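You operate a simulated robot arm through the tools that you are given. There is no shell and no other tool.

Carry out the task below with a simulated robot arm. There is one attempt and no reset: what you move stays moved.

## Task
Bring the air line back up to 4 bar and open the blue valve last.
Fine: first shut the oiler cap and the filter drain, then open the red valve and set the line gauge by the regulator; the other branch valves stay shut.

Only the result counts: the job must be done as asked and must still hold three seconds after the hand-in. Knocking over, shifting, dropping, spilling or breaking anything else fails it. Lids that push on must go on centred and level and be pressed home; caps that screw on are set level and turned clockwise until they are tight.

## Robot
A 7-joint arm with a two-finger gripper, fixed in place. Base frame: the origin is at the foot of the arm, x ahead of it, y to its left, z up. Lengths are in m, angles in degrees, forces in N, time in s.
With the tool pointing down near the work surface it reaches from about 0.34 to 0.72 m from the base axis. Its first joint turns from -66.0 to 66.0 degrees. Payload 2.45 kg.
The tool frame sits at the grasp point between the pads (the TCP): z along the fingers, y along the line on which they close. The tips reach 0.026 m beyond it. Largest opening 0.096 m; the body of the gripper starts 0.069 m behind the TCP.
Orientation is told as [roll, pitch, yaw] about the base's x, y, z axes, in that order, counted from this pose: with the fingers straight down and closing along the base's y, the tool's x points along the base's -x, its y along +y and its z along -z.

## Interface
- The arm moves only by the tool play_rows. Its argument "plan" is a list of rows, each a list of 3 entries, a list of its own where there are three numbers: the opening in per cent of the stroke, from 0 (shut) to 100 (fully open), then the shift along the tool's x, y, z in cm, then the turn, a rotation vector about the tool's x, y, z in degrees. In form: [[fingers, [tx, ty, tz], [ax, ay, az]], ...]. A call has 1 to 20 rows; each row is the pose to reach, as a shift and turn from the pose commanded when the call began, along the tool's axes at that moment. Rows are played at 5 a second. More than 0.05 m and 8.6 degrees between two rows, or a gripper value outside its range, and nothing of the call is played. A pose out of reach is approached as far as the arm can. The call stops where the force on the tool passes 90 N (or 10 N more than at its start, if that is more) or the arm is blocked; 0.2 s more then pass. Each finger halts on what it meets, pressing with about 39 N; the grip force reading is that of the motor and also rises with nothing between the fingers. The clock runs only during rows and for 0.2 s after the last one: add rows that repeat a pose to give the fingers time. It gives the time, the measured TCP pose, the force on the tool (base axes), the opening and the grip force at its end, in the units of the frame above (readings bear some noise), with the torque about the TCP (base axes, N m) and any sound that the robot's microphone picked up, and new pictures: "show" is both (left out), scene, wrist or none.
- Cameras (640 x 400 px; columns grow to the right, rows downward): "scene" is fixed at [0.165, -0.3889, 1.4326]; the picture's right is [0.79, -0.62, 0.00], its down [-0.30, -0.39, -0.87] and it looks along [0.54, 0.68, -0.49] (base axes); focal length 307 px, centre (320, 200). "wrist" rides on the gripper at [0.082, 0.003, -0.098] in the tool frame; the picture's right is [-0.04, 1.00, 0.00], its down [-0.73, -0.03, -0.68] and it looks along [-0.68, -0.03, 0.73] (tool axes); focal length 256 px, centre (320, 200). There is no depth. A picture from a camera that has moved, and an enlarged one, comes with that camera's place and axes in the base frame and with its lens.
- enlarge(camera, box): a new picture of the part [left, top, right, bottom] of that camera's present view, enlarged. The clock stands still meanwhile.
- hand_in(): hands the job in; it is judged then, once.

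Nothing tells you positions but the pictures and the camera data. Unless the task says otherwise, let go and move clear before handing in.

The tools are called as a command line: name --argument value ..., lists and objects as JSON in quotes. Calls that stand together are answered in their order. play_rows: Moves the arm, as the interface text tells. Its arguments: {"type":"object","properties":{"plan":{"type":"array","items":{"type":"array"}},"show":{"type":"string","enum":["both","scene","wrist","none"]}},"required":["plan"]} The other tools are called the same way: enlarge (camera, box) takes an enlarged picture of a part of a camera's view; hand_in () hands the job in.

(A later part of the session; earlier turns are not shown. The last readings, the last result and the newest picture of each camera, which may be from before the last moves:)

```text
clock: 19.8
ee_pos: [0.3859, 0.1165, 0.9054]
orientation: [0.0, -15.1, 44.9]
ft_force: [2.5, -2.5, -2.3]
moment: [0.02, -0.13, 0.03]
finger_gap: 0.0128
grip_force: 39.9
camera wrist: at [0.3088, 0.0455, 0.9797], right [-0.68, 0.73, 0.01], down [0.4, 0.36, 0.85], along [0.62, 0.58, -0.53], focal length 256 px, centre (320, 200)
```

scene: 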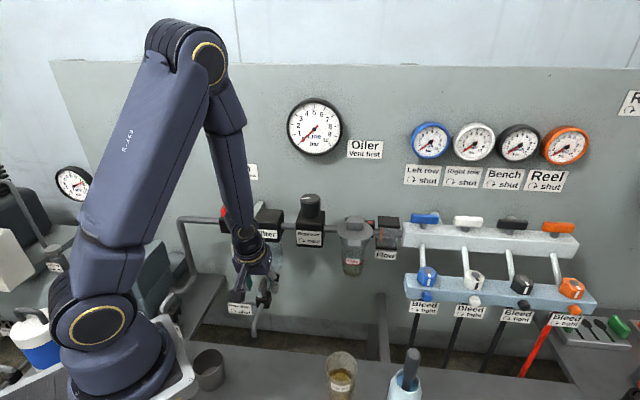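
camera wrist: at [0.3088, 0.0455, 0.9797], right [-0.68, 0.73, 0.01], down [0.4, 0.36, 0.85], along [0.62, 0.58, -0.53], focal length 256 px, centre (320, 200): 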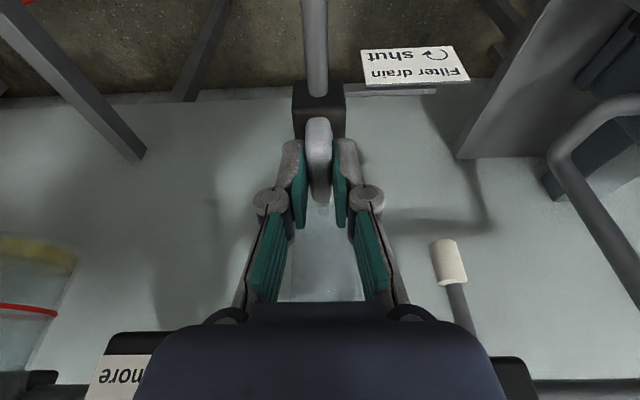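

The lever is gripped (12.8 mm). I turn it clockwise about the vertical in steps.

play_rows --plan '[[0, [0, 0, 0], [1.94, 0, 7.24]], [0, [0, 0, 0], [3.88, 0, 14.49]], [0, [0, 0, 0], [5.82, 0, 21.73]], [0, [0, 0, 0], [7.76, 0, 28.98]], [0, [0, 0, 0], [9.7, 0, 36.22]], [0, [0, 0, 0], [11.65, 0, 43.47]]]'

```text
clock: 21.2
ee_pos: [0.3834, 0.1195, 0.9064]
orientation: [0.2, -14.7, 0.3]
ft_force: [0.2, 29.3, -23.7]
moment: [0.64, 0.2, 0.14]
finger_gap: 0.013
grip_force: 39.2
camera wrist: at [0.2796, 0.1228, 0.9804], right [0.04, 1.0, 0.01], down [0.54, -0.03, 0.84], along [0.84, -0.02, -0.54], focal length 256 px, centre (320, 200)
```

scene: 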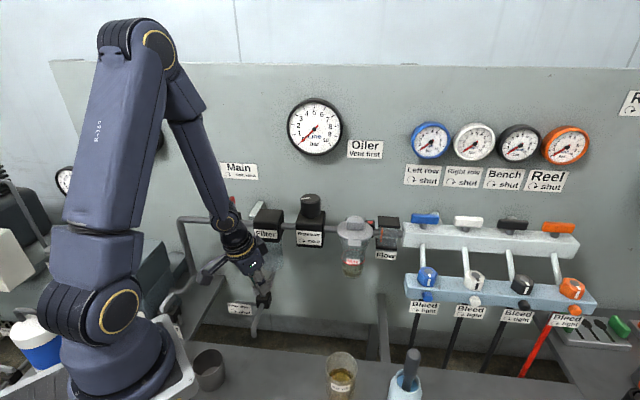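
wrist: 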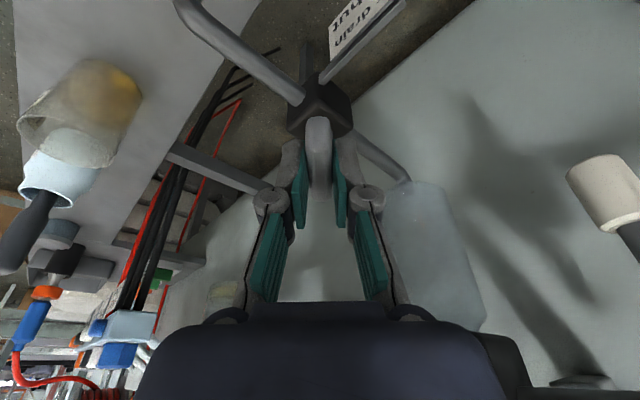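

The lever has turned 45° with the tool; the side force (29 N) suggests the stem is about 5 mm deeper than my grip point, so I compensate while turning the remaining 45°.

play_rows --plan '[[0, [0.14, 0.38, 0], [1.94, 0, 7.24]], [0, [0.12, 0.45, 0], [3.88, 0, 14.49]], [0, [0.1, 0.52, 0], [5.82, 0, 21.73]], [0, [0.06, 0.59, 0], [7.76, 0, 28.98]], [0, [0.03, 0.65, 0], [9.7, 0, 36.22]], [0, [0, 0.71, 0], [11.65, 0, 43.47]], [0, [0, 0.71, 0], [11.65, 0, 43.47]]]'

```text
clock: 22.8
ee_pos: [0.3858, 0.1236, 0.9067]
orientation: [0.0, -15.1, -45.1]
ft_force: [16.7, -5.2, -24.1]
moment: [-0.25, -0.49, 0.08]
finger_gap: 0.0128
grip_force: 39.4
camera wrist: at [0.3137, 0.1998, 0.9803], right [0.73, 0.68, 0.01], down [0.35, -0.4, 0.85], along [0.58, -0.62, -0.53], focal length 256 px, centre (320, 200)
```

scene: 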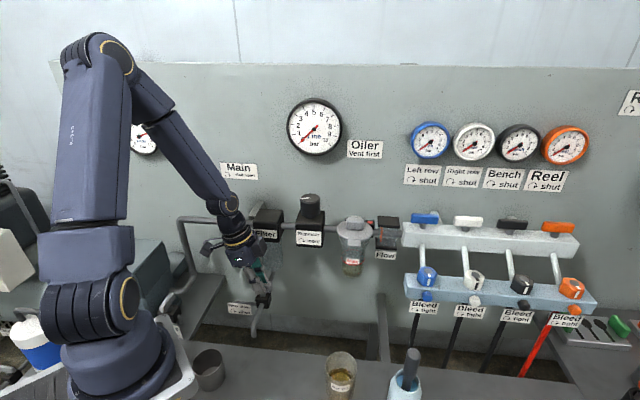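
wrist: 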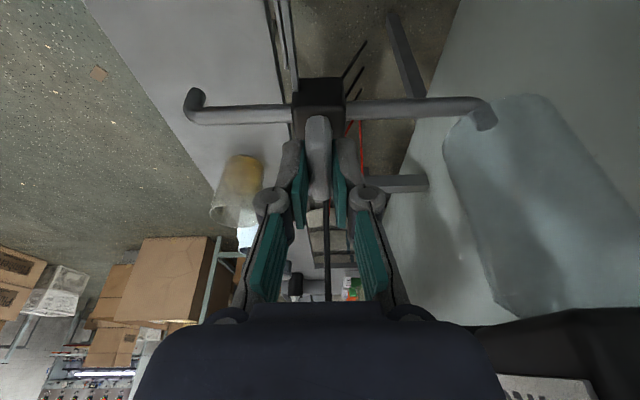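

The lever is now across the pipe (90° turned). I nudge a few more degrees to feel for the end stop.

play_rows --plan '[[0, [0, 0, 0], [0.78, 0, 2.9]], [0, [0, 0, 0], [1.55, 0, 5.8]], [0, [0, 0, 0], [1.55, 0, 5.8]]]' --show "none"

```text
clock: 23.6
ee_pos: [0.3852, 0.1245, 0.9071]
orientation: [0.2, -15.0, -51.0]
ft_force: [17.8, -4.1, -11.5]
moment: [-0.26, -0.37, 1.17]
finger_gap: 0.0149
grip_force: 40.6
```

The yaw moment jumped to 1.2 N·m, so the drain is at its shut stop. I relax, open the fingers and lift away.

play_rows --plan '[[0, [0, 0, 0], [-1.55, 0, -5.8]], [40, [0, 0, 0], [-1.55, 0, -5.8]], [40, [0, 0, 0], [-1.55, 0, -5.8]], [40, [0, 0, 0], [-1.55, 0, -5.8]], [40, [-0.78, 0, -2.9], [-1.55, 0, -5.8]], [40, [-1.81, 0, -6.8], [-1.55, 0, -5.8]], [40, [-2.85, 0, -10.6], [-1.55, 0, -5.8]], [40, [-2.85, 0, -10.6], [-1.55, 0, -5.8]]]'

enlarge --camera "wrist" --box '[180, 20, 460, 220]'

enlarge --camera "scene" --box '[200, 200, 320, 330]'

```text
clock: 25.4
ee_pos: [0.3835, 0.1243, 1.0156]
orientation: [0.1, -15.0, -45.0]
ft_force: [-0.9, -1.2, -0.5]
moment: [0.01, 0.0, -0.01]
finger_gap: 0.0383
grip_force: 0.0
camera wrist: at [0.3128, 0.2, 1.0897], right [0.73, 0.68, 0.01], down [0.36, -0.4, 0.85], along [0.58, -0.62, -0.53], focal length 256 px, centre (320, 200)
```

scene: 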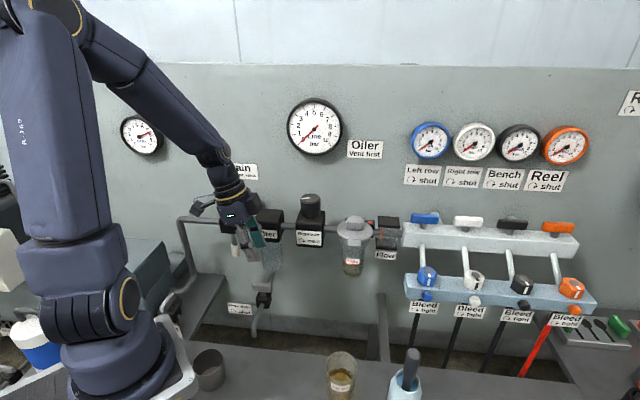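
wrist: 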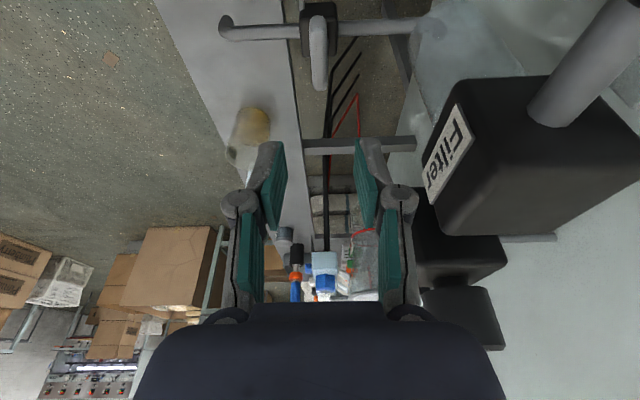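

```text
2.00 times, centred on (320, 120) of wrist
camera zoom: at [0.3128, 0.2, 1.0897], right [0.73, 0.68, 0.01], down [0.36, -0.4, 0.85], along [0.58, -0.62, -0.53], focal length 512 px, centre (320, 360)
```

zoom: 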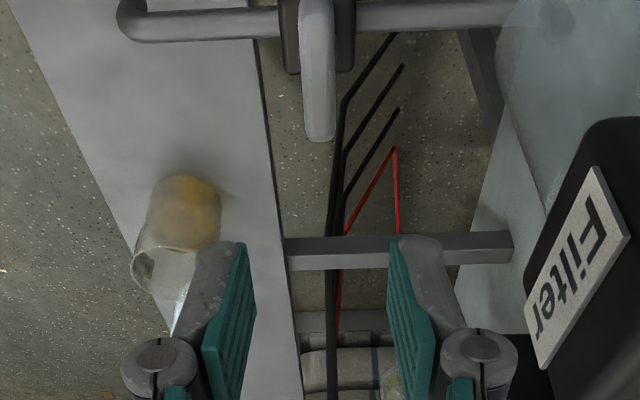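

```text
3.08 times, centred on (260, 265) of scene
camera zoom: at [0.165, -0.3889, 1.4326], right [0.79, -0.62, 0.0], down [-0.3, -0.39, -0.87], along [0.54, 0.68, -0.49], focal length 945 px, centre (505, 0)
```

zoom: 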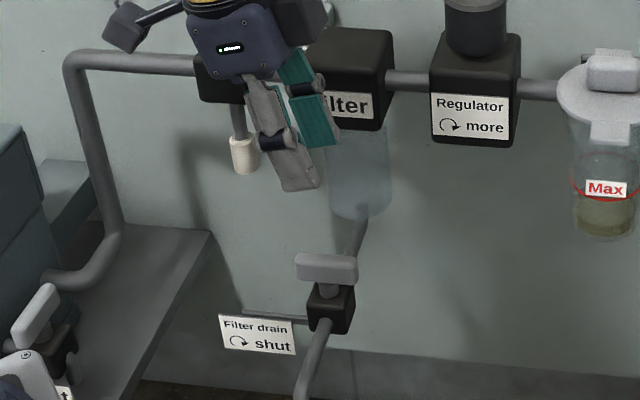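

The drain lever is across its pipe: shut. Next I rise and turn the gripper back to face the panel, heading for the red main valve.

play_rows --plan '[[40, [-0.86, 0, -3.2], [0, 0, 0]], [40, [-1.73, 0, -6.4], [0, 0, 0]], [40, [-2.59, 0, -9.66], [0, 0, 0]], [40, [-1.9, 0, -9.9], [-1.94, 0, -7.24]], [40, [-1.1, 0, -10.1], [-3.88, 0, -14.49]], [40, [-0.4, 0, -10.2], [-5.82, 0, -21.73]], [40, [0.3, 0, -10.4], [-7.76, 0, -28.98]], [40, [1.0, 0, -10.6], [-9.7, 0, -36.22]], [40, [1.8, 0, -10.8], [-11.65, 0, -43.47]], [40, [2.5, 0, -11.0], [-13.58, 0, -50.7]], [40, [3.2, 0, -11.2], [-15.52, 0, -57.95]], [40, [3.9, 0, -11.4], [-17.46, 0, -65.2]], [40, [4.6, 0, -11.6], [-19.4, 0, -72.44]], [40, [5.3, 0, -11.8], [-21.34, 0, -79.7]], [40, [6.1, 0, -12.0], [-23.3, 0, -86.9]], [40, [6.1, 0, -12.0], [-23.3, 0, -86.9]]]'

enlarge --camera "wrist" --box '[200, 60, 440, 240]'

```text
clock: 28.8
ee_pos: [0.3204, 0.1867, 1.1167]
orientation: [0.0, -15.0, 45.0]
ft_force: [-0.2, 0.2, 1.0]
moment: [0.03, 0.01, -0.02]
finger_gap: 0.0383
grip_force: 0.1
camera wrist: at [0.245, 0.1151, 1.1902], right [-0.68, 0.73, 0.01], down [0.4, 0.36, 0.85], along [0.62, 0.58, -0.53], focal length 256 px, centre (320, 200)
```

scene: 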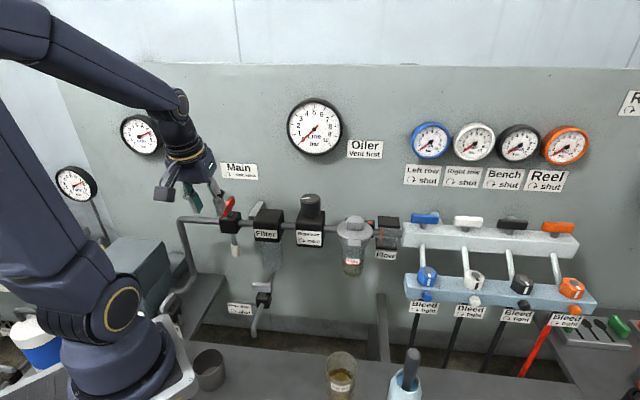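
wrist: 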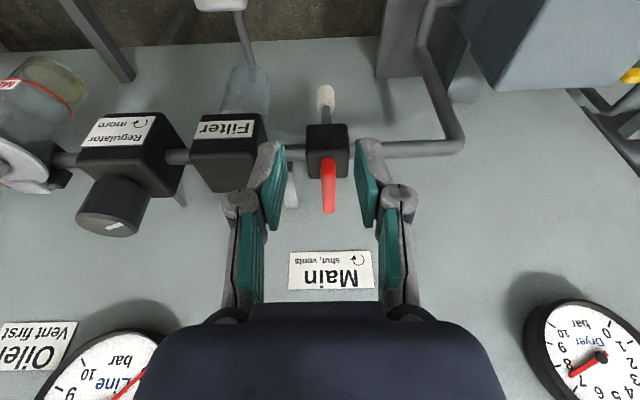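

```text
2.22 times, centred on (320, 150) of wrist
camera zoom: at [0.245, 0.1151, 1.1902], right [-0.68, 0.73, 0.01], down [0.4, 0.36, 0.85], along [0.62, 0.58, -0.53], focal length 569 px, centre (320, 311)
```

zoom: 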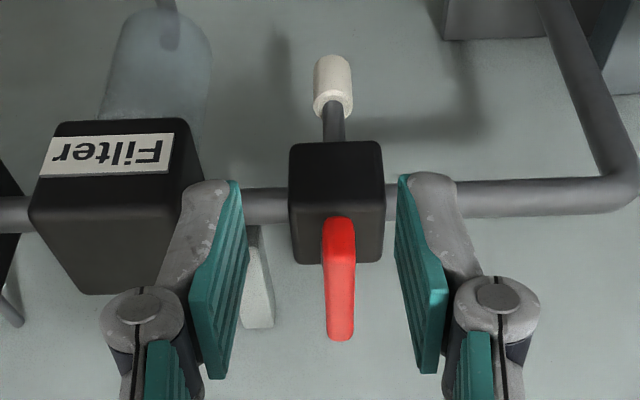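

The red lever lies across the pipe (shut), centred near u 0.0905, depth 0.463, z≈1.045; the dryer gauge shows about 7 bar supply. I straighten the tool and hover above it.

play_rows --plan '[[40, [-3.3, 0.2, 0.88], [0, 5, 0]], [40, [-6.6, 0.4, 1.76], [0, 10, 0]], [40, [-9.89, 0.4, 2.65], [0, 15, 0]], [40, [-9.89, 0.4, 2.65], [0, 15, 0]]]'

enlarge --camera "wrist" --box '[200, 60, 440, 240]'

```text
clock: 29.8
ee_pos: [0.3913, 0.2618, 1.1173]
orientation: [0.0, 0.1, 44.9]
ft_force: [0.4, -0.4, 1.2]
moment: [-0.01, 0.02, 0.03]
finger_gap: 0.0383
grip_force: 0.1
camera wrist: at [0.3299, 0.207, 1.2154], right [-0.68, 0.74, 0.0], down [0.54, 0.5, 0.68], along [0.5, 0.46, -0.73], focal length 256 px, centre (320, 200)
```

scene: 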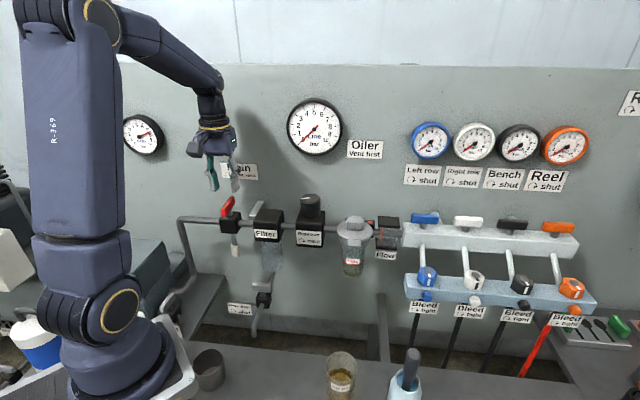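
wrist: 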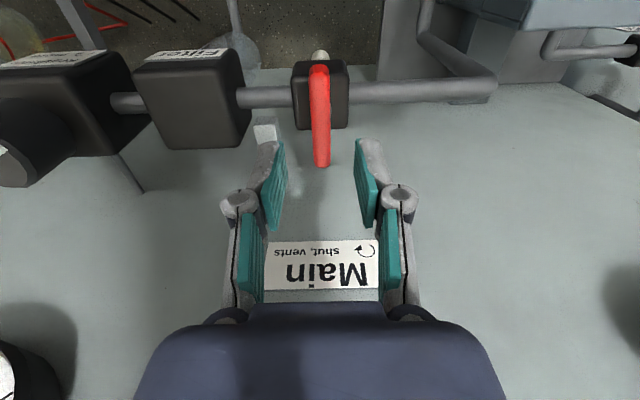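

```text
2.22 times, centred on (320, 150) of wrist
camera zoom: at [0.3299, 0.207, 1.2154], right [-0.68, 0.74, 0.0], down [0.54, 0.5, 0.68], along [0.5, 0.46, -0.73], focal length 569 px, centre (320, 311)
```

zoom: 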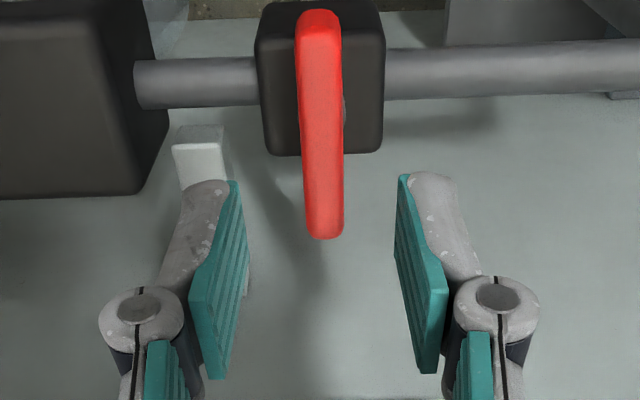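

The red lever sits right below the TCP. Before gripping I test whether the wrist can turn 90° counter-clockwise from here in free air.

play_rows --plan '[[40, [0, 0, -2], [0, 0, -8.3]], [40, [0, 0, -2], [0, 0, -16.6]], [40, [0, 0, -2], [0, 0, -24.9]], [40, [0, 0, -2], [0, 0, -33.2]], [40, [0, 0, -2], [0, 0, -41.5]], [40, [0, 0, -2], [0, 0, -49.8]], [40, [0, 0, -2], [0, 0, -58.1]], [40, [0, 0, -2], [0, 0, -66.4]], [40, [0, 0, -2], [0, 0, -74.7]], [40, [0, 0, -2], [0, 0, -83]], [40, [0, 0, -2], [0, 0, -91]], [40, [0, 0, -2], [0, 0, -95]], [40, [0, 0, -2], [0, 0, -95]]]' --show "scene"

```text
clock: 32.6
ee_pos: [0.3912, 0.2629, 1.1366]
orientation: [0.0, 0.0, 140.0]
ft_force: [-0.2, 0.4, -0.2]
moment: [0.02, 0.03, -0.01]
finger_gap: 0.0385
grip_force: 0.1
```

scene: 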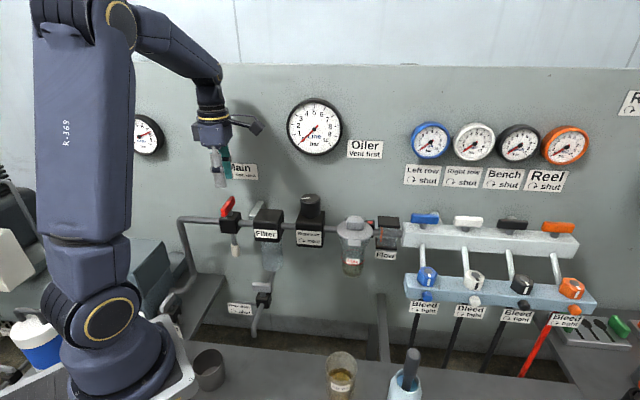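

The wrist reaches that yaw. I turn back to face the panel.

play_rows --plan '[[40, [0, 0, 0], [0, 0, 8.3]], [40, [0, 0, 0], [0, 0, 16.6]], [40, [0, 0, 0], [0, 0, 24.9]], [40, [0, 0, 0], [0, 0, 33.2]], [40, [0, 0, 0], [0, 0, 41.5]], [40, [0, 0, 0], [0, 0, 49.8]], [40, [0, 0, 0], [0, 0, 58.1]], [40, [0, 0, 0], [0, 0, 66.4]], [40, [0, 0, 0], [0, 0, 74.7]], [40, [0, 0, 0], [0, 0, 83]], [40, [0, 0, 0], [0, 0, 91]], [40, [0, 0, 0], [0, 0, 95]], [40, [0, 0, 0], [0, 0, 95]]]' --show "none"

play_rows --plan '[[40, [0, 0.1, 3], [0, 0, 0]], [40, [0, 0.1, 5.5], [0, 0, 0]], [40, [0, 0.1, 7.5], [0, 0, 0]], [40, [0, 0.1, 7.5], [0, 0, 0]]]'

enlarge --camera "scene" --box '[180, 160, 280, 260]'

enlarge --camera "wrist" --box '[200, 60, 440, 240]'

```text
clock: 35.4
ee_pos: [0.3911, 0.2633, 1.1368]
orientation: [0.0, 0.1, 44.9]
ft_force: [0.1, 0.5, 0.2]
moment: [0.0, 0.03, 0.01]
finger_gap: 0.0383
grip_force: 0.0
```

```text
clock: 36.4
ee_pos: [0.39, 0.263, 1.0609]
orientation: [0.0, 0.0, 45.0]
ft_force: [-0.3, -0.2, 0.5]
moment: [-0.02, -0.02, 0.0]
finger_gap: 0.0385
grip_force: 0.0
camera wrist: at [0.3295, 0.2077, 1.1586], right [-0.68, 0.74, 0.0], down [0.54, 0.5, 0.68], along [0.5, 0.46, -0.73], focal length 256 px, centre (320, 200)
```

scene: 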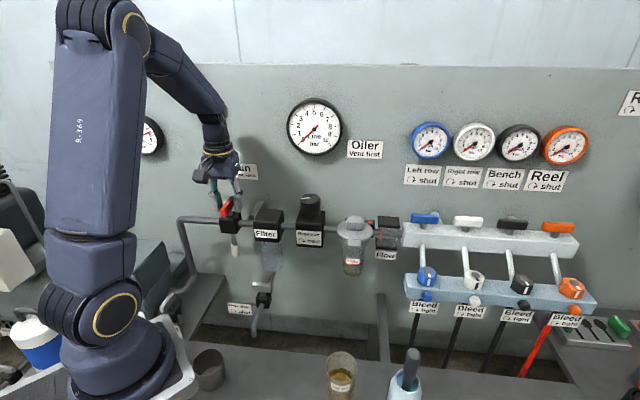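
wrist: 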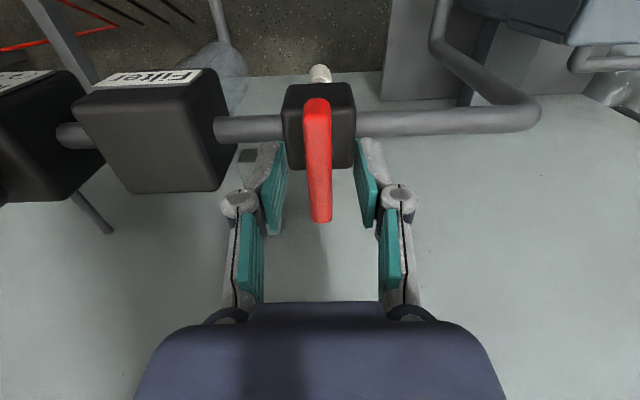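

```text
4.00 times, centred on (230, 210) of scene
camera zoom: at [0.165, -0.3889, 1.4326], right [0.79, -0.62, 0.0], down [-0.3, -0.39, -0.87], along [0.54, 0.68, -0.49], focal length 1228 px, centre (680, 160)
```

zoom: 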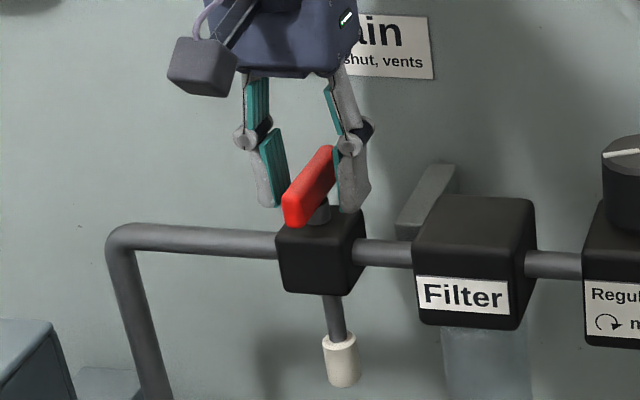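

```text
2.22 times, centred on (320, 150) of wrist
camera zoom: at [0.3295, 0.2077, 1.1586], right [-0.68, 0.74, 0.0], down [0.54, 0.5, 0.68], along [0.5, 0.46, -0.73], focal length 569 px, centre (320, 311)
```

zoom: 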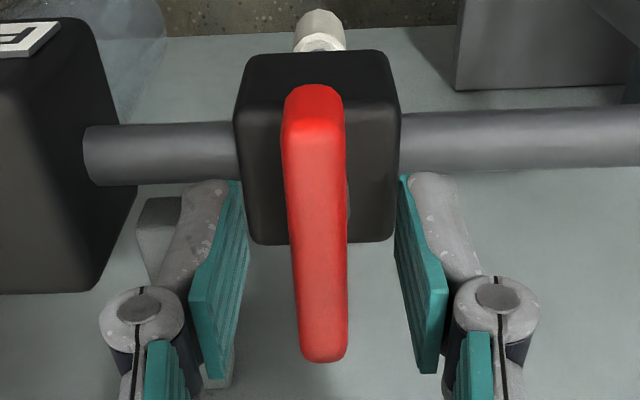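

The open fingers straddle the red lever above the valve body. I close on it.

play_rows --plan '[[0, [0, 0, 0], [0, 0, 0]], [0, [0, 0, 0], [0, 0, 0]], [0, [0, 0, 0], [0, 0, 0]], [0, [0, 0, 0], [0, 0, 0]]]' --show "none"

enlarge --camera "scene" --box '[180, 160, 280, 260]'

```text
clock: 37.4
ee_pos: [0.3916, 0.2631, 1.0605]
orientation: [0.1, 0.0, 45.1]
ft_force: [0.9, -1.5, -2.7]
moment: [0.15, -0.18, 0.07]
finger_gap: 0.0131
grip_force: 39.6
```

```text
4.00 times, centred on (230, 210) of scene
camera zoom: at [0.1651, -0.3889, 1.4326], right [0.79, -0.62, 0.0], down [-0.3, -0.39, -0.87], along [0.54, 0.68, -0.49], focal length 1228 px, centre (680, 160)
```

zoom: 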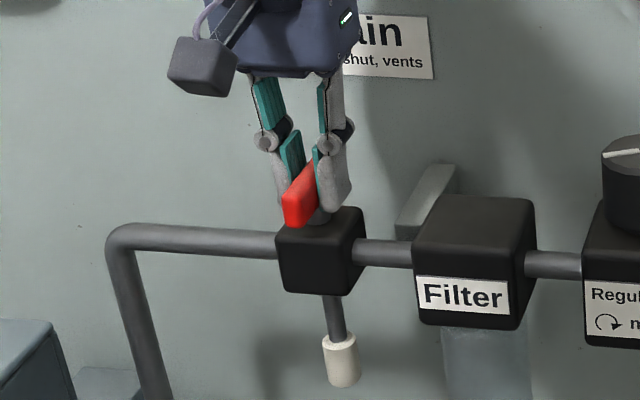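

Gripped. I turn the red lever counter-clockwise the first 45° and check forces.

play_rows --plan '[[0, [0, 0, 0], [0, 0, -7.5]], [0, [0, 0, 0], [0, 0, -15]], [0, [0, 0, 0], [0, 0, -22.5]], [0, [0, 0, 0], [0, 0, -30]], [0, [0, 0, 0], [0, 0, -37.5]], [0, [0, 0, 0], [0, 0, -45]]]' --show "scene"

```text
clock: 38.8
ee_pos: [0.3891, 0.2625, 1.0601]
orientation: [0.2, 0.1, 90.1]
ft_force: [-4.7, 5.4, -28.9]
moment: [0.12, 0.1, -0.03]
finger_gap: 0.013
grip_force: 39.8
```

scene: 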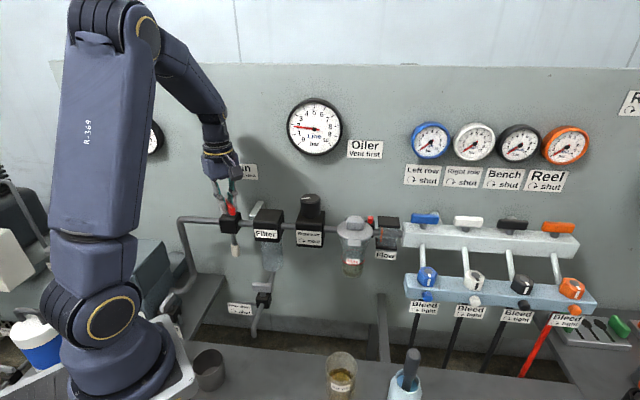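

The line gauge is already rising and the red pressure pin at the oiler popped up. I finish the remaining 45°.

play_rows --plan '[[0, [0, 0, 0], [0, 0, -7.5]], [0, [0, 0, 0], [0, 0, -15]], [0, [0, 0, 0], [0, 0, -22.5]], [0, [0, 0, 0], [0, 0, -30]], [0, [0, 0, 0], [0, 0, -37.5]], [0, [0, 0, 0], [0, 0, -45]], [0, [0, 0, 0], [0, 0, -45]]]' --show "scene"

play_rows --plan '[[0, [0, 0, 0], [0, 0, -3]], [0, [0, 0, 0], [0, 0, -6]], [0, [0, 0, 0], [0, 0, -6]]]' --show "none"

enlarge --camera "scene" --box '[270, 80, 420, 280]'

```text
clock: 40.4
ee_pos: [0.389, 0.2626, 1.0605]
orientation: [0.3, -0.1, 135.0]
ft_force: [-31.5, -0.7, -1.3]
moment: [-0.62, 0.15, -0.08]
finger_gap: 0.0128
grip_force: 39.6
```

scene: 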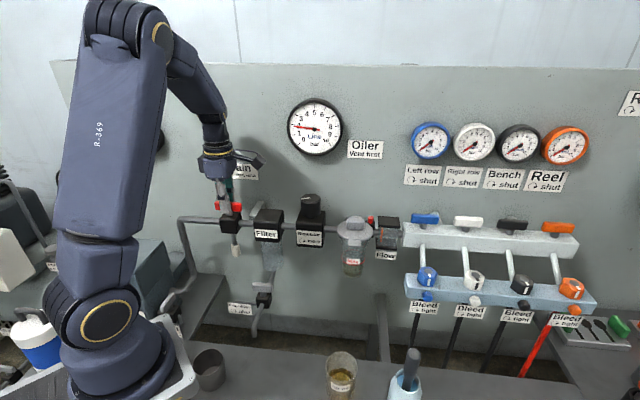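

```text
clock: 41.2
ee_pos: [0.3889, 0.2629, 1.0599]
orientation: [0.3, -0.1, 140.8]
ft_force: [-28.8, -3.5, 7.3]
moment: [0.1, 0.84, -1.13]
finger_gap: 0.0146
grip_force: 41.5
```

```text
2.00 times, centred on (345, 180) of scene
camera zoom: at [0.1641, -0.3891, 1.4327], right [0.79, -0.62, 0.0], down [-0.3, -0.39, -0.87], along [0.54, 0.68, -0.49], focal length 614 px, centre (270, 240)
```

zoom: 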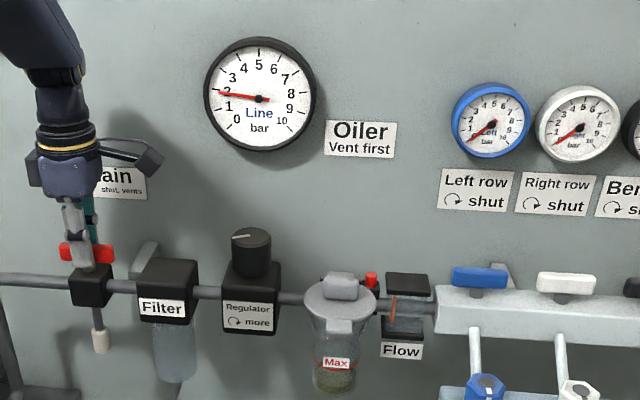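

The main valve is at its open stop and the line gauge reads about 2 bar with no hiss. I look at the gripper's side profile here, then release and lift.

enlarge --camera "scene" --box '[180, 110, 280, 230]'

play_rows --plan '[[0, [0, 0, 0], [0, 0, 5.8]], [40, [0, 0, 0], [0, 0, 5.8]], [40, [0, 0, 0], [0, 0, 5.8]], [40, [0, 0, 0], [0, 0, 5.8]], [40, [0, 0, -4], [0, 0, 5.8]], [40, [0, 0, -8], [0, 0, 5.8]], [40, [0, 0, -11], [0, 0, 5.8]], [40, [0, 0, -11], [0, 0, 5.8]]]'

```text
3.33 times, centred on (230, 170) of scene
camera zoom: at [0.1641, -0.3891, 1.4327], right [0.79, -0.62, 0.0], down [-0.3, -0.39, -0.87], along [0.54, 0.68, -0.49], focal length 1024 px, centre (620, 300)
```

zoom: 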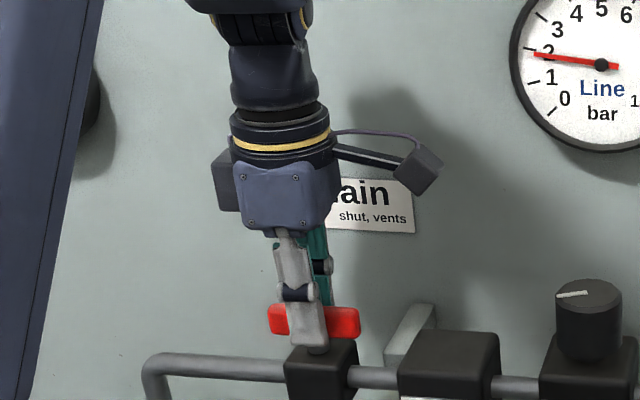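

```text
clock: 43.0
ee_pos: [0.3928, 0.2615, 1.1728]
orientation: [-0.1, 0.0, 135.1]
ft_force: [0.6, -0.2, 0.1]
moment: [0.05, 0.01, 0.02]
finger_gap: 0.0387
grip_force: 0.1
camera wrist: at [0.4469, 0.2015, 1.2709], right [-0.73, -0.68, 0.0], down [-0.5, 0.54, 0.68], along [-0.46, 0.5, -0.73], focal length 256 px, centre (320, 200)
```

scene: 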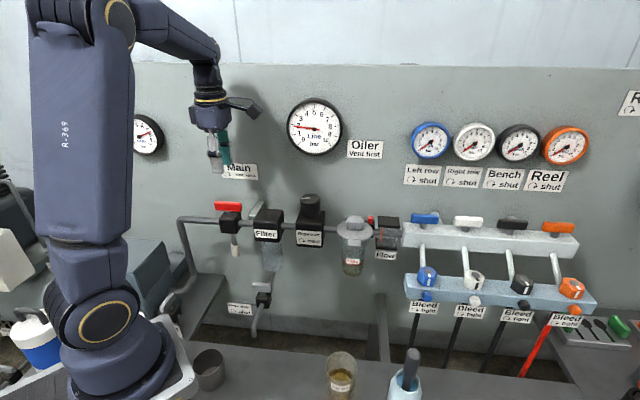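
wrist: 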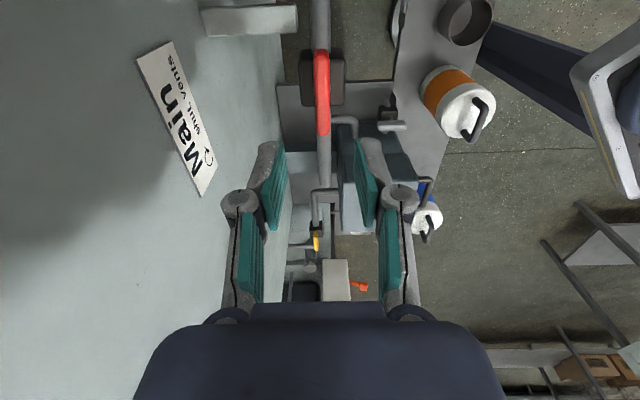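

The red lever is now in line with the pipe. I keep this yaw (leaving clockwise travel available) and move over to the regulator knob at about u 0.297, depth 0.461.

play_rows --plan '[[70, [4.1, 0, 0], [0, 0, 0]], [70, [8.2, 0, 0], [0, 0, 0]], [70, [12.3, 0, 0], [0, 0, 0]], [70, [16.4, 0, 0], [0, 0, 0]], [70, [20.4, 0, 0], [0, 0, 0]], [70, [20.4, 0, 0], [0, 0, 0]]]'

enlarge --camera "wrist" --box '[200, 0, 440, 200]'

enlarge --camera "scene" --box '[270, 80, 420, 280]'

```text
clock: 44.4
ee_pos: [0.534, 0.1192, 1.1723]
orientation: [-0.1, 0.0, 135.2]
ft_force: [0.5, 0.8, 1.5]
moment: [0.03, 0.0, 0.02]
finger_gap: 0.0669
grip_force: 0.1
camera wrist: at [0.5889, 0.0591, 1.2694], right [-0.73, -0.68, 0.0], down [-0.5, 0.54, 0.68], along [-0.46, 0.5, -0.73], focal length 256 px, centre (320, 200)
```

scene: 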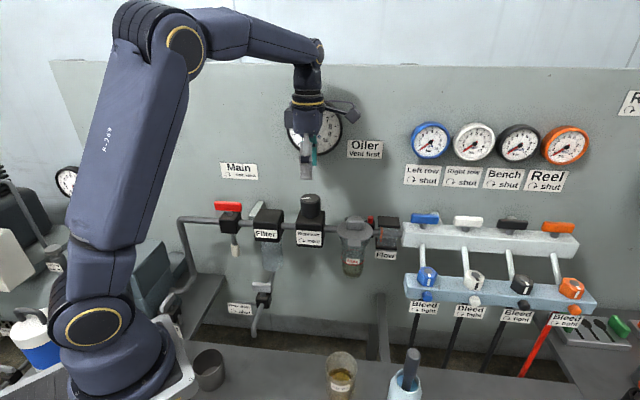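
wrist: 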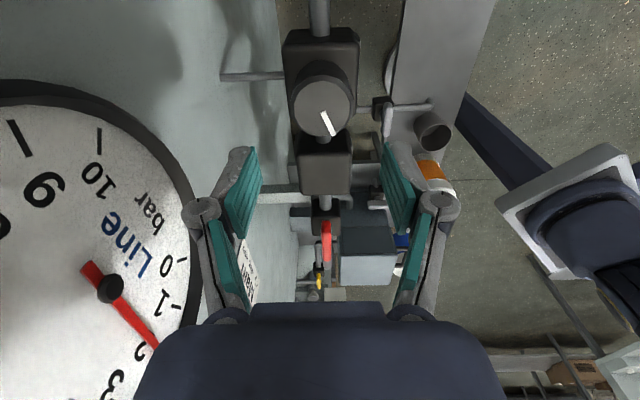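

```text
2.00 times, centred on (320, 100) of wrist
camera zoom: at [0.5889, 0.0591, 1.2694], right [-0.73, -0.68, 0.0], down [-0.5, 0.54, 0.68], along [-0.46, 0.5, -0.73], focal length 512 px, centre (320, 400)
```

zoom: 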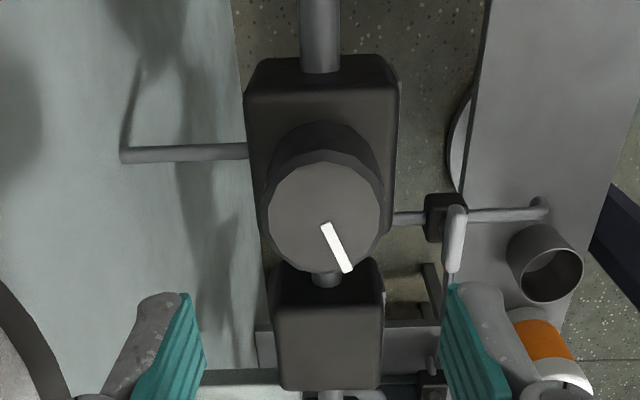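

```text
2.00 times, centred on (345, 180) of scene
camera zoom: at [0.165, -0.3889, 1.4326], right [0.79, -0.62, 0.0], down [-0.3, -0.39, -0.87], along [0.54, 0.68, -0.49], focal length 614 px, centre (270, 240)
```

zoom: 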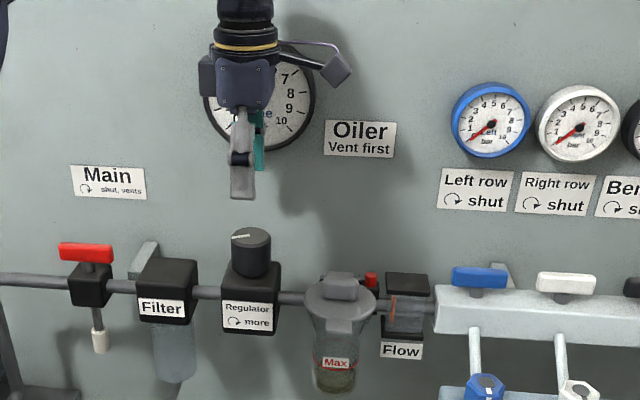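

The knob is centred near u 0.2975, depth 0.460 with its top at z≈1.085, and the wrist camera also sees the line gauge. I shift slightly and descend around the knob.

play_rows --plan '[[70, [0.4, 0.2, 3], [0, 0, 0]], [70, [0.4, 0.2, 6], [0, 0, 0]], [70, [0.4, 0.2, 8], [0, 0, 0]], [70, [0.4, 0.2, 9.2], [0, 0, 0]], [70, [0.4, 0.2, 9.2], [0, 0, 0]]]'

enlarge --camera "wrist" --box '[180, 40, 460, 240]'

enlarge --camera "scene" --box '[260, 80, 390, 260]'

```text
clock: 45.6
ee_pos: [0.5357, 0.115, 1.0802]
orientation: [0.0, 0.0, 135.2]
ft_force: [-0.1, -0.1, 0.0]
moment: [0.04, 0.01, -0.02]
finger_gap: 0.0675
grip_force: 0.0
camera wrist: at [0.5918, 0.0553, 1.1786], right [-0.73, -0.68, 0.0], down [-0.5, 0.54, 0.68], along [-0.46, 0.5, -0.73], focal length 256 px, centre (320, 200)
```

scene: 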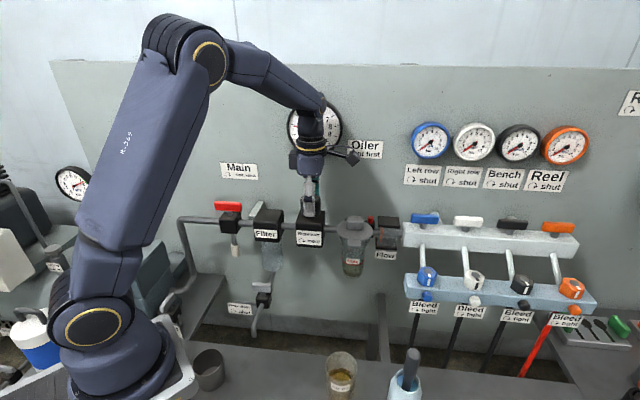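
wrist: 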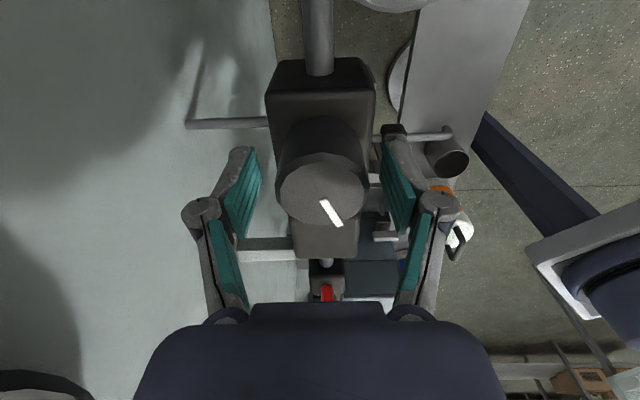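

```text
2.00 times, centred on (320, 140) of wrist
camera zoom: at [0.5918, 0.0553, 1.1786], right [-0.73, -0.68, 0.0], down [-0.5, 0.54, 0.68], along [-0.46, 0.5, -0.73], focal length 512 px, centre (320, 320)
```

zoom: 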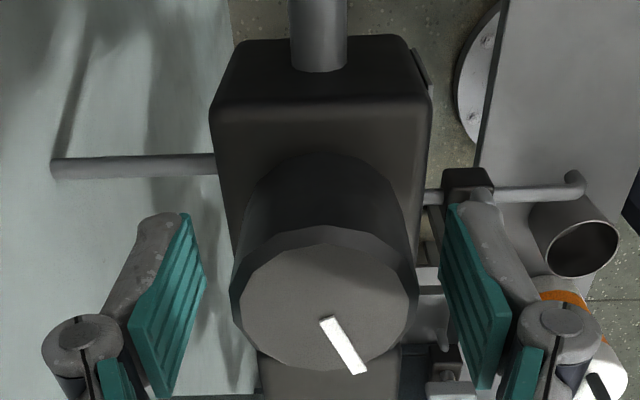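

```text
2.22 times, centred on (325, 170) of scene
camera zoom: at [0.165, -0.3889, 1.4326], right [0.79, -0.62, 0.0], down [-0.3, -0.39, -0.87], along [0.54, 0.68, -0.49], focal length 682 px, centre (309, 267)
```

zoom: 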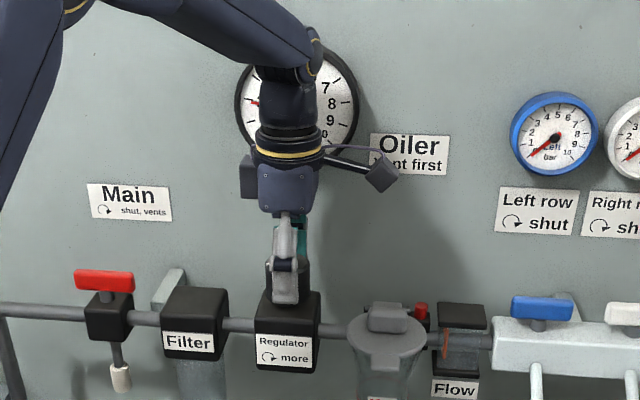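

The fingers straddle the knob. I close on it with a small centring shift.

play_rows --plan '[[70, [0.25, 0.1, 0.2], [0, 0, 0]], [0, [0.25, 0.1, 0.2], [0, 0, 0]], [0, [0.25, 0.1, 0.2], [0, 0, 0]], [0, [0.25, 0.1, 0.2], [0, 0, 0]], [0, [0.25, 0.1, 0.2], [0, 0, 0]]]' --show "none"

play_rows --plan '[[0, [0, 0, 0], [0, 0, 7.5]], [0, [0, 0, 0], [0, 0, 15]], [0, [0, 0, 0], [0, 0, 22.5]], [0, [0, 0, 0], [0, 0, 30]], [0, [0, 0, 0], [0, 0, 30]]]'

enlarge --camera "scene" --box '[270, 80, 370, 170]'

```text
clock: 46.8
ee_pos: [0.5373, 0.1133, 1.0783]
orientation: [0.0, 0.0, 135.2]
ft_force: [-1.6, -0.8, 1.3]
moment: [-0.19, 0.03, -0.02]
finger_gap: 0.0479
grip_force: 44.8
```

```text
clock: 48.0
ee_pos: [0.536, 0.1115, 1.0782]
orientation: [0.3, 0.2, 105.0]
ft_force: [-19.9, -17.2, 23.4]
moment: [-0.3, 0.45, 0.09]
finger_gap: 0.0474
grip_force: 45.0
camera wrist: at [0.5534, 0.0321, 1.1769], right [-0.98, -0.22, 0.0], down [-0.16, 0.72, 0.68], along [-0.15, 0.66, -0.74], focal length 256 px, centre (320, 200)
```

scene: 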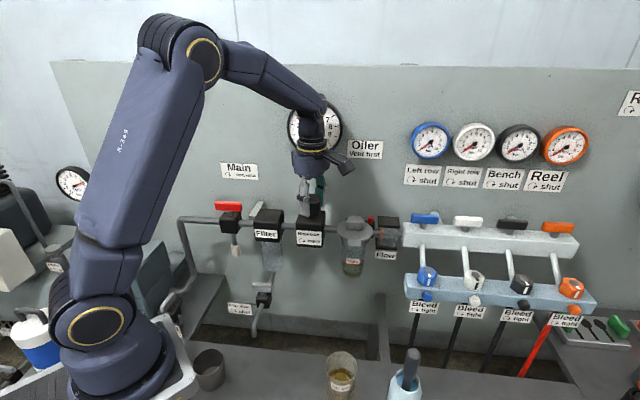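
wrist: 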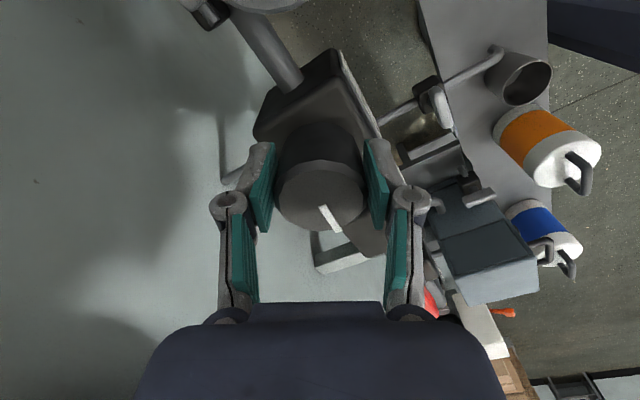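

```text
4.44 times, centred on (320, 125) of scene
camera zoom: at [0.164, -0.3895, 1.4326], right [0.79, -0.62, 0.0], down [-0.3, -0.39, -0.87], along [0.54, 0.69, -0.49], focal length 1365 px, centre (320, 533)
```

zoom: 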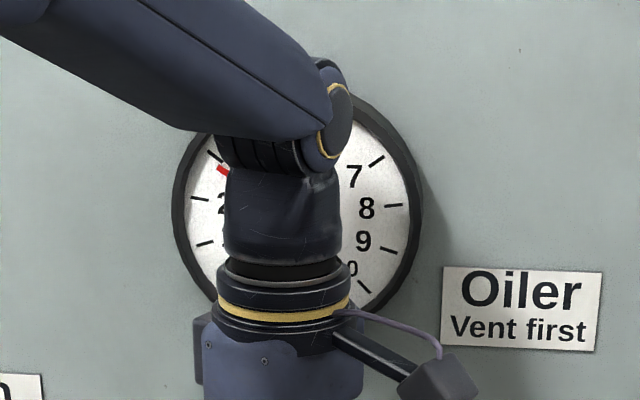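

The 30° turn raised the gauge from 2 to about 2.7 bar, and the knob turns without slipping. I turn a bit more, then open and swing back counter-clockwise for a new grip (keeping the gripper's back box away from the gauge).

play_rows --plan '[[0, [0.1, 0.2, -0.1], [0, 0, 4]], [0, [0.15, 0.26, -0.2], [0, 0, 8]], [65, [0.15, 0.26, -0.2], [0, 0, 8]], [65, [0.15, 0.26, -0.2], [0, 0, 8]], [65, [0.15, 0.26, -0.2], [0, 0, 8]], [65, [0.15, 0.26, -0.2], [0, 0, 0]], [65, [0.15, 0.26, -0.2], [0, 0, -8]], [65, [0.15, 0.26, -0.2], [0, 0, -16]], [65, [0.15, 0.26, -0.2], [0, 0, -24]], [65, [0.15, 0.26, -0.2], [0, 0, -32]], [65, [0.15, 0.26, -0.2], [0, 0, -40]], [65, [0.15, 0.26, -0.2], [0, 0, -48]], [65, [0.15, 0.26, -0.2], [0, 0, -52]], [65, [0.15, 0.26, -0.2], [0, 0, -52]]]'

enlarge --camera "wrist" --box '[180, 40, 460, 240]'

enlarge --camera "scene" --box '[270, 80, 370, 170]'

```text
clock: 51.0
ee_pos: [0.5342, 0.1106, 1.0804]
orientation: [0.0, 0.0, 157.2]
ft_force: [-0.3, 0.1, -0.7]
moment: [0.0, 0.02, 0.03]
finger_gap: 0.0621
grip_force: 0.0
camera wrist: at [0.6085, 0.076, 1.1777], right [-0.42, -0.91, 0.0], down [-0.67, 0.31, 0.68], along [-0.62, 0.29, -0.73], focal length 256 px, centre (320, 200)
```

scene: 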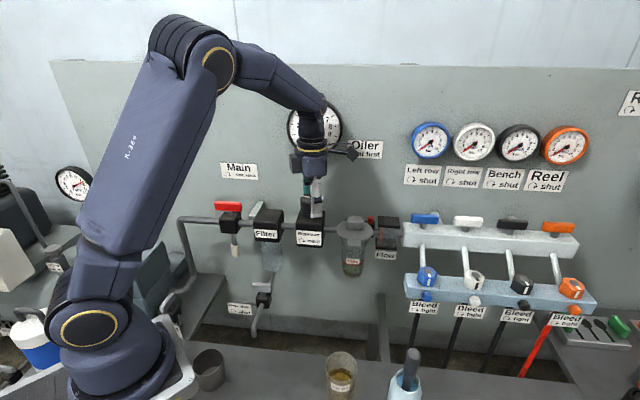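
wrist: 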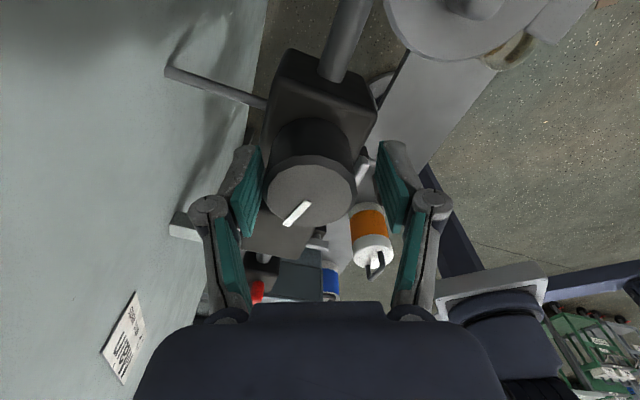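

```text
2.00 times, centred on (320, 140) of wrist
camera zoom: at [0.6085, 0.076, 1.1777], right [-0.42, -0.91, 0.0], down [-0.67, 0.31, 0.68], along [-0.62, 0.29, -0.73], focal length 512 px, centre (320, 320)
```

zoom: 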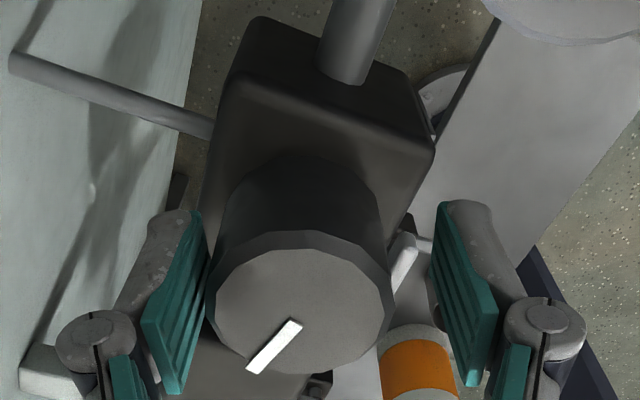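

```text
4.44 times, centred on (320, 125) of scene
camera zoom: at [0.165, -0.3889, 1.4326], right [0.79, -0.62, 0.0], down [-0.3, -0.39, -0.87], along [0.54, 0.68, -0.49], focal length 1365 px, centre (320, 533)
```

zoom: 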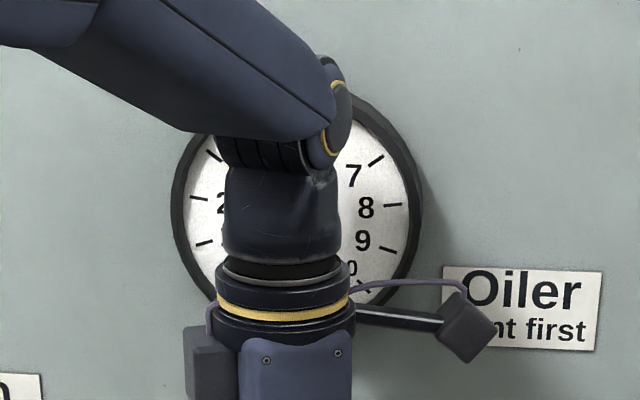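

The wrist reaches yaw 157°. I re-centre on the knob, close and turn about 40° more clockwise.

play_rows --plan '[[65, [0.13, -0.37, 0.2], [0, 0, 0]], [0, [0.13, -0.37, 0.2], [0, 0, 0]], [0, [0.13, -0.37, 0.2], [0, 0, 0]], [0, [0.13, -0.37, 0.2], [0, 0, 0]], [0, [0.13, -0.37, 0.2], [0, 0, 8]], [0, [0.13, -0.37, 0.2], [0, 0, 16]], [0, [0.13, -0.37, 0.2], [0, 0, 24]], [0, [0.13, -0.37, 0.2], [0, 0, 32]], [0, [0.13, -0.37, 0.2], [0, 0, 40]], [0, [0.13, -0.37, 0.2], [0, 0, 40]]]'

enlarge --camera "scene" --box '[270, 80, 370, 170]'

```text
clock: 53.2
ee_pos: [0.5358, 0.1111, 1.0782]
orientation: [0.2, 0.0, 117.0]
ft_force: [-17.0, -7.2, 20.2]
moment: [-0.03, 0.83, 0.09]
finger_gap: 0.0478
grip_force: 45.0
camera wrist: at [0.5701, 0.0386, 1.1761], right [-0.91, -0.42, 0.0], down [-0.3, 0.67, 0.68], along [-0.29, 0.62, -0.73], focal length 256 px, centre (320, 200)
```

scene: 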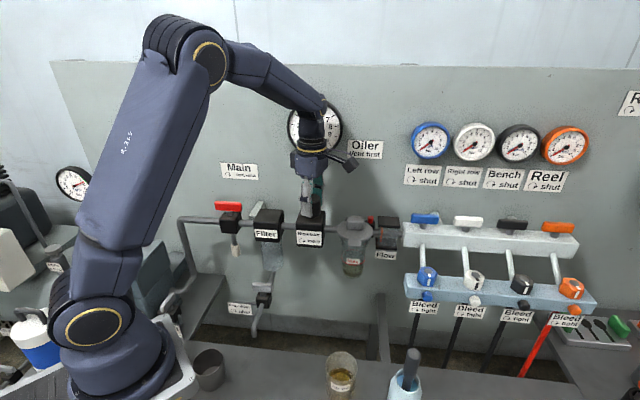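
wrist: 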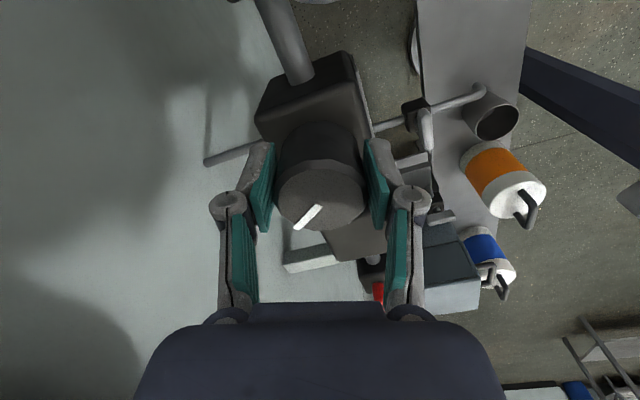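

```text
4.44 times, centred on (320, 125) of scene
camera zoom: at [0.1642, -0.3892, 1.4327], right [0.79, -0.62, 0.0], down [-0.3, -0.39, -0.87], along [0.54, 0.68, -0.49], focal length 1365 px, centre (320, 533)
```

zoom: 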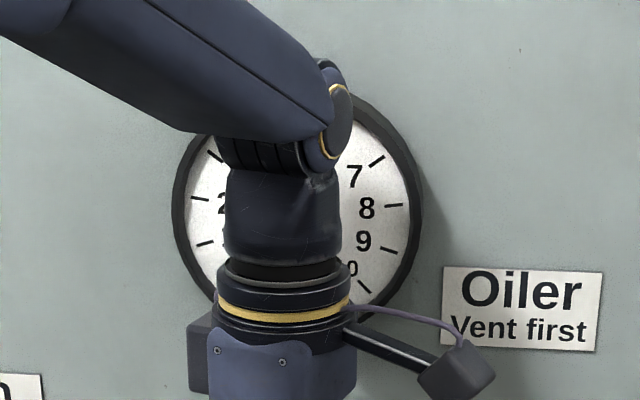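

The arm hides the needle, so I release the knob, lift, and slide left along the pipe to read the gauge.

play_rows --plan '[[65, [0, 0, 0], [0, 0, 0]], [65, [0, 0, 0], [0, 0, 0]], [65, [0, 0, 0], [0, 0, 0]], [65, [0, 0, -4], [0, 0, 0]], [65, [0, 0, -8.5], [0, 0, 0]], [65, [-4.4, 1.4, -8.5], [0, 0, 0]], [65, [-8.9, 2.9, -8.5], [0, 0, 0]], [65, [-13.3, 4.3, -8.5], [0, 0, 0]], [65, [-13.3, 4.3, -8.5], [0, 0, 0]]]' --show "scene"

enlarge --camera "scene" --box '[270, 80, 370, 170]'

```text
clock: 55.2
ee_pos: [0.4373, 0.2136, 1.1626]
orientation: [0.0, 0.1, 117.1]
ft_force: [-0.6, -0.7, 0.2]
moment: [-0.03, -0.02, -0.03]
finger_gap: 0.0624
grip_force: 0.0
```

scene: 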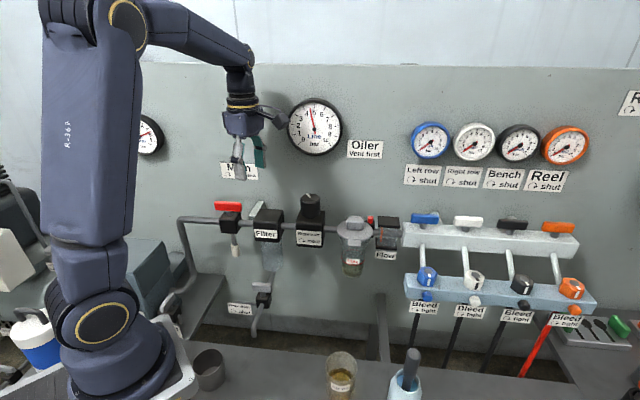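

```text
4.44 times, centred on (320, 125) of scene
camera zoom: at [0.165, -0.3889, 1.4326], right [0.79, -0.62, 0.0], down [-0.3, -0.39, -0.87], along [0.54, 0.68, -0.49], focal length 1365 px, centre (320, 533)
```

zoom: 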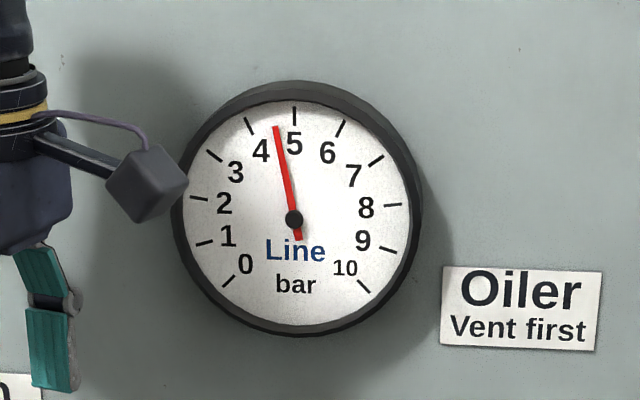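

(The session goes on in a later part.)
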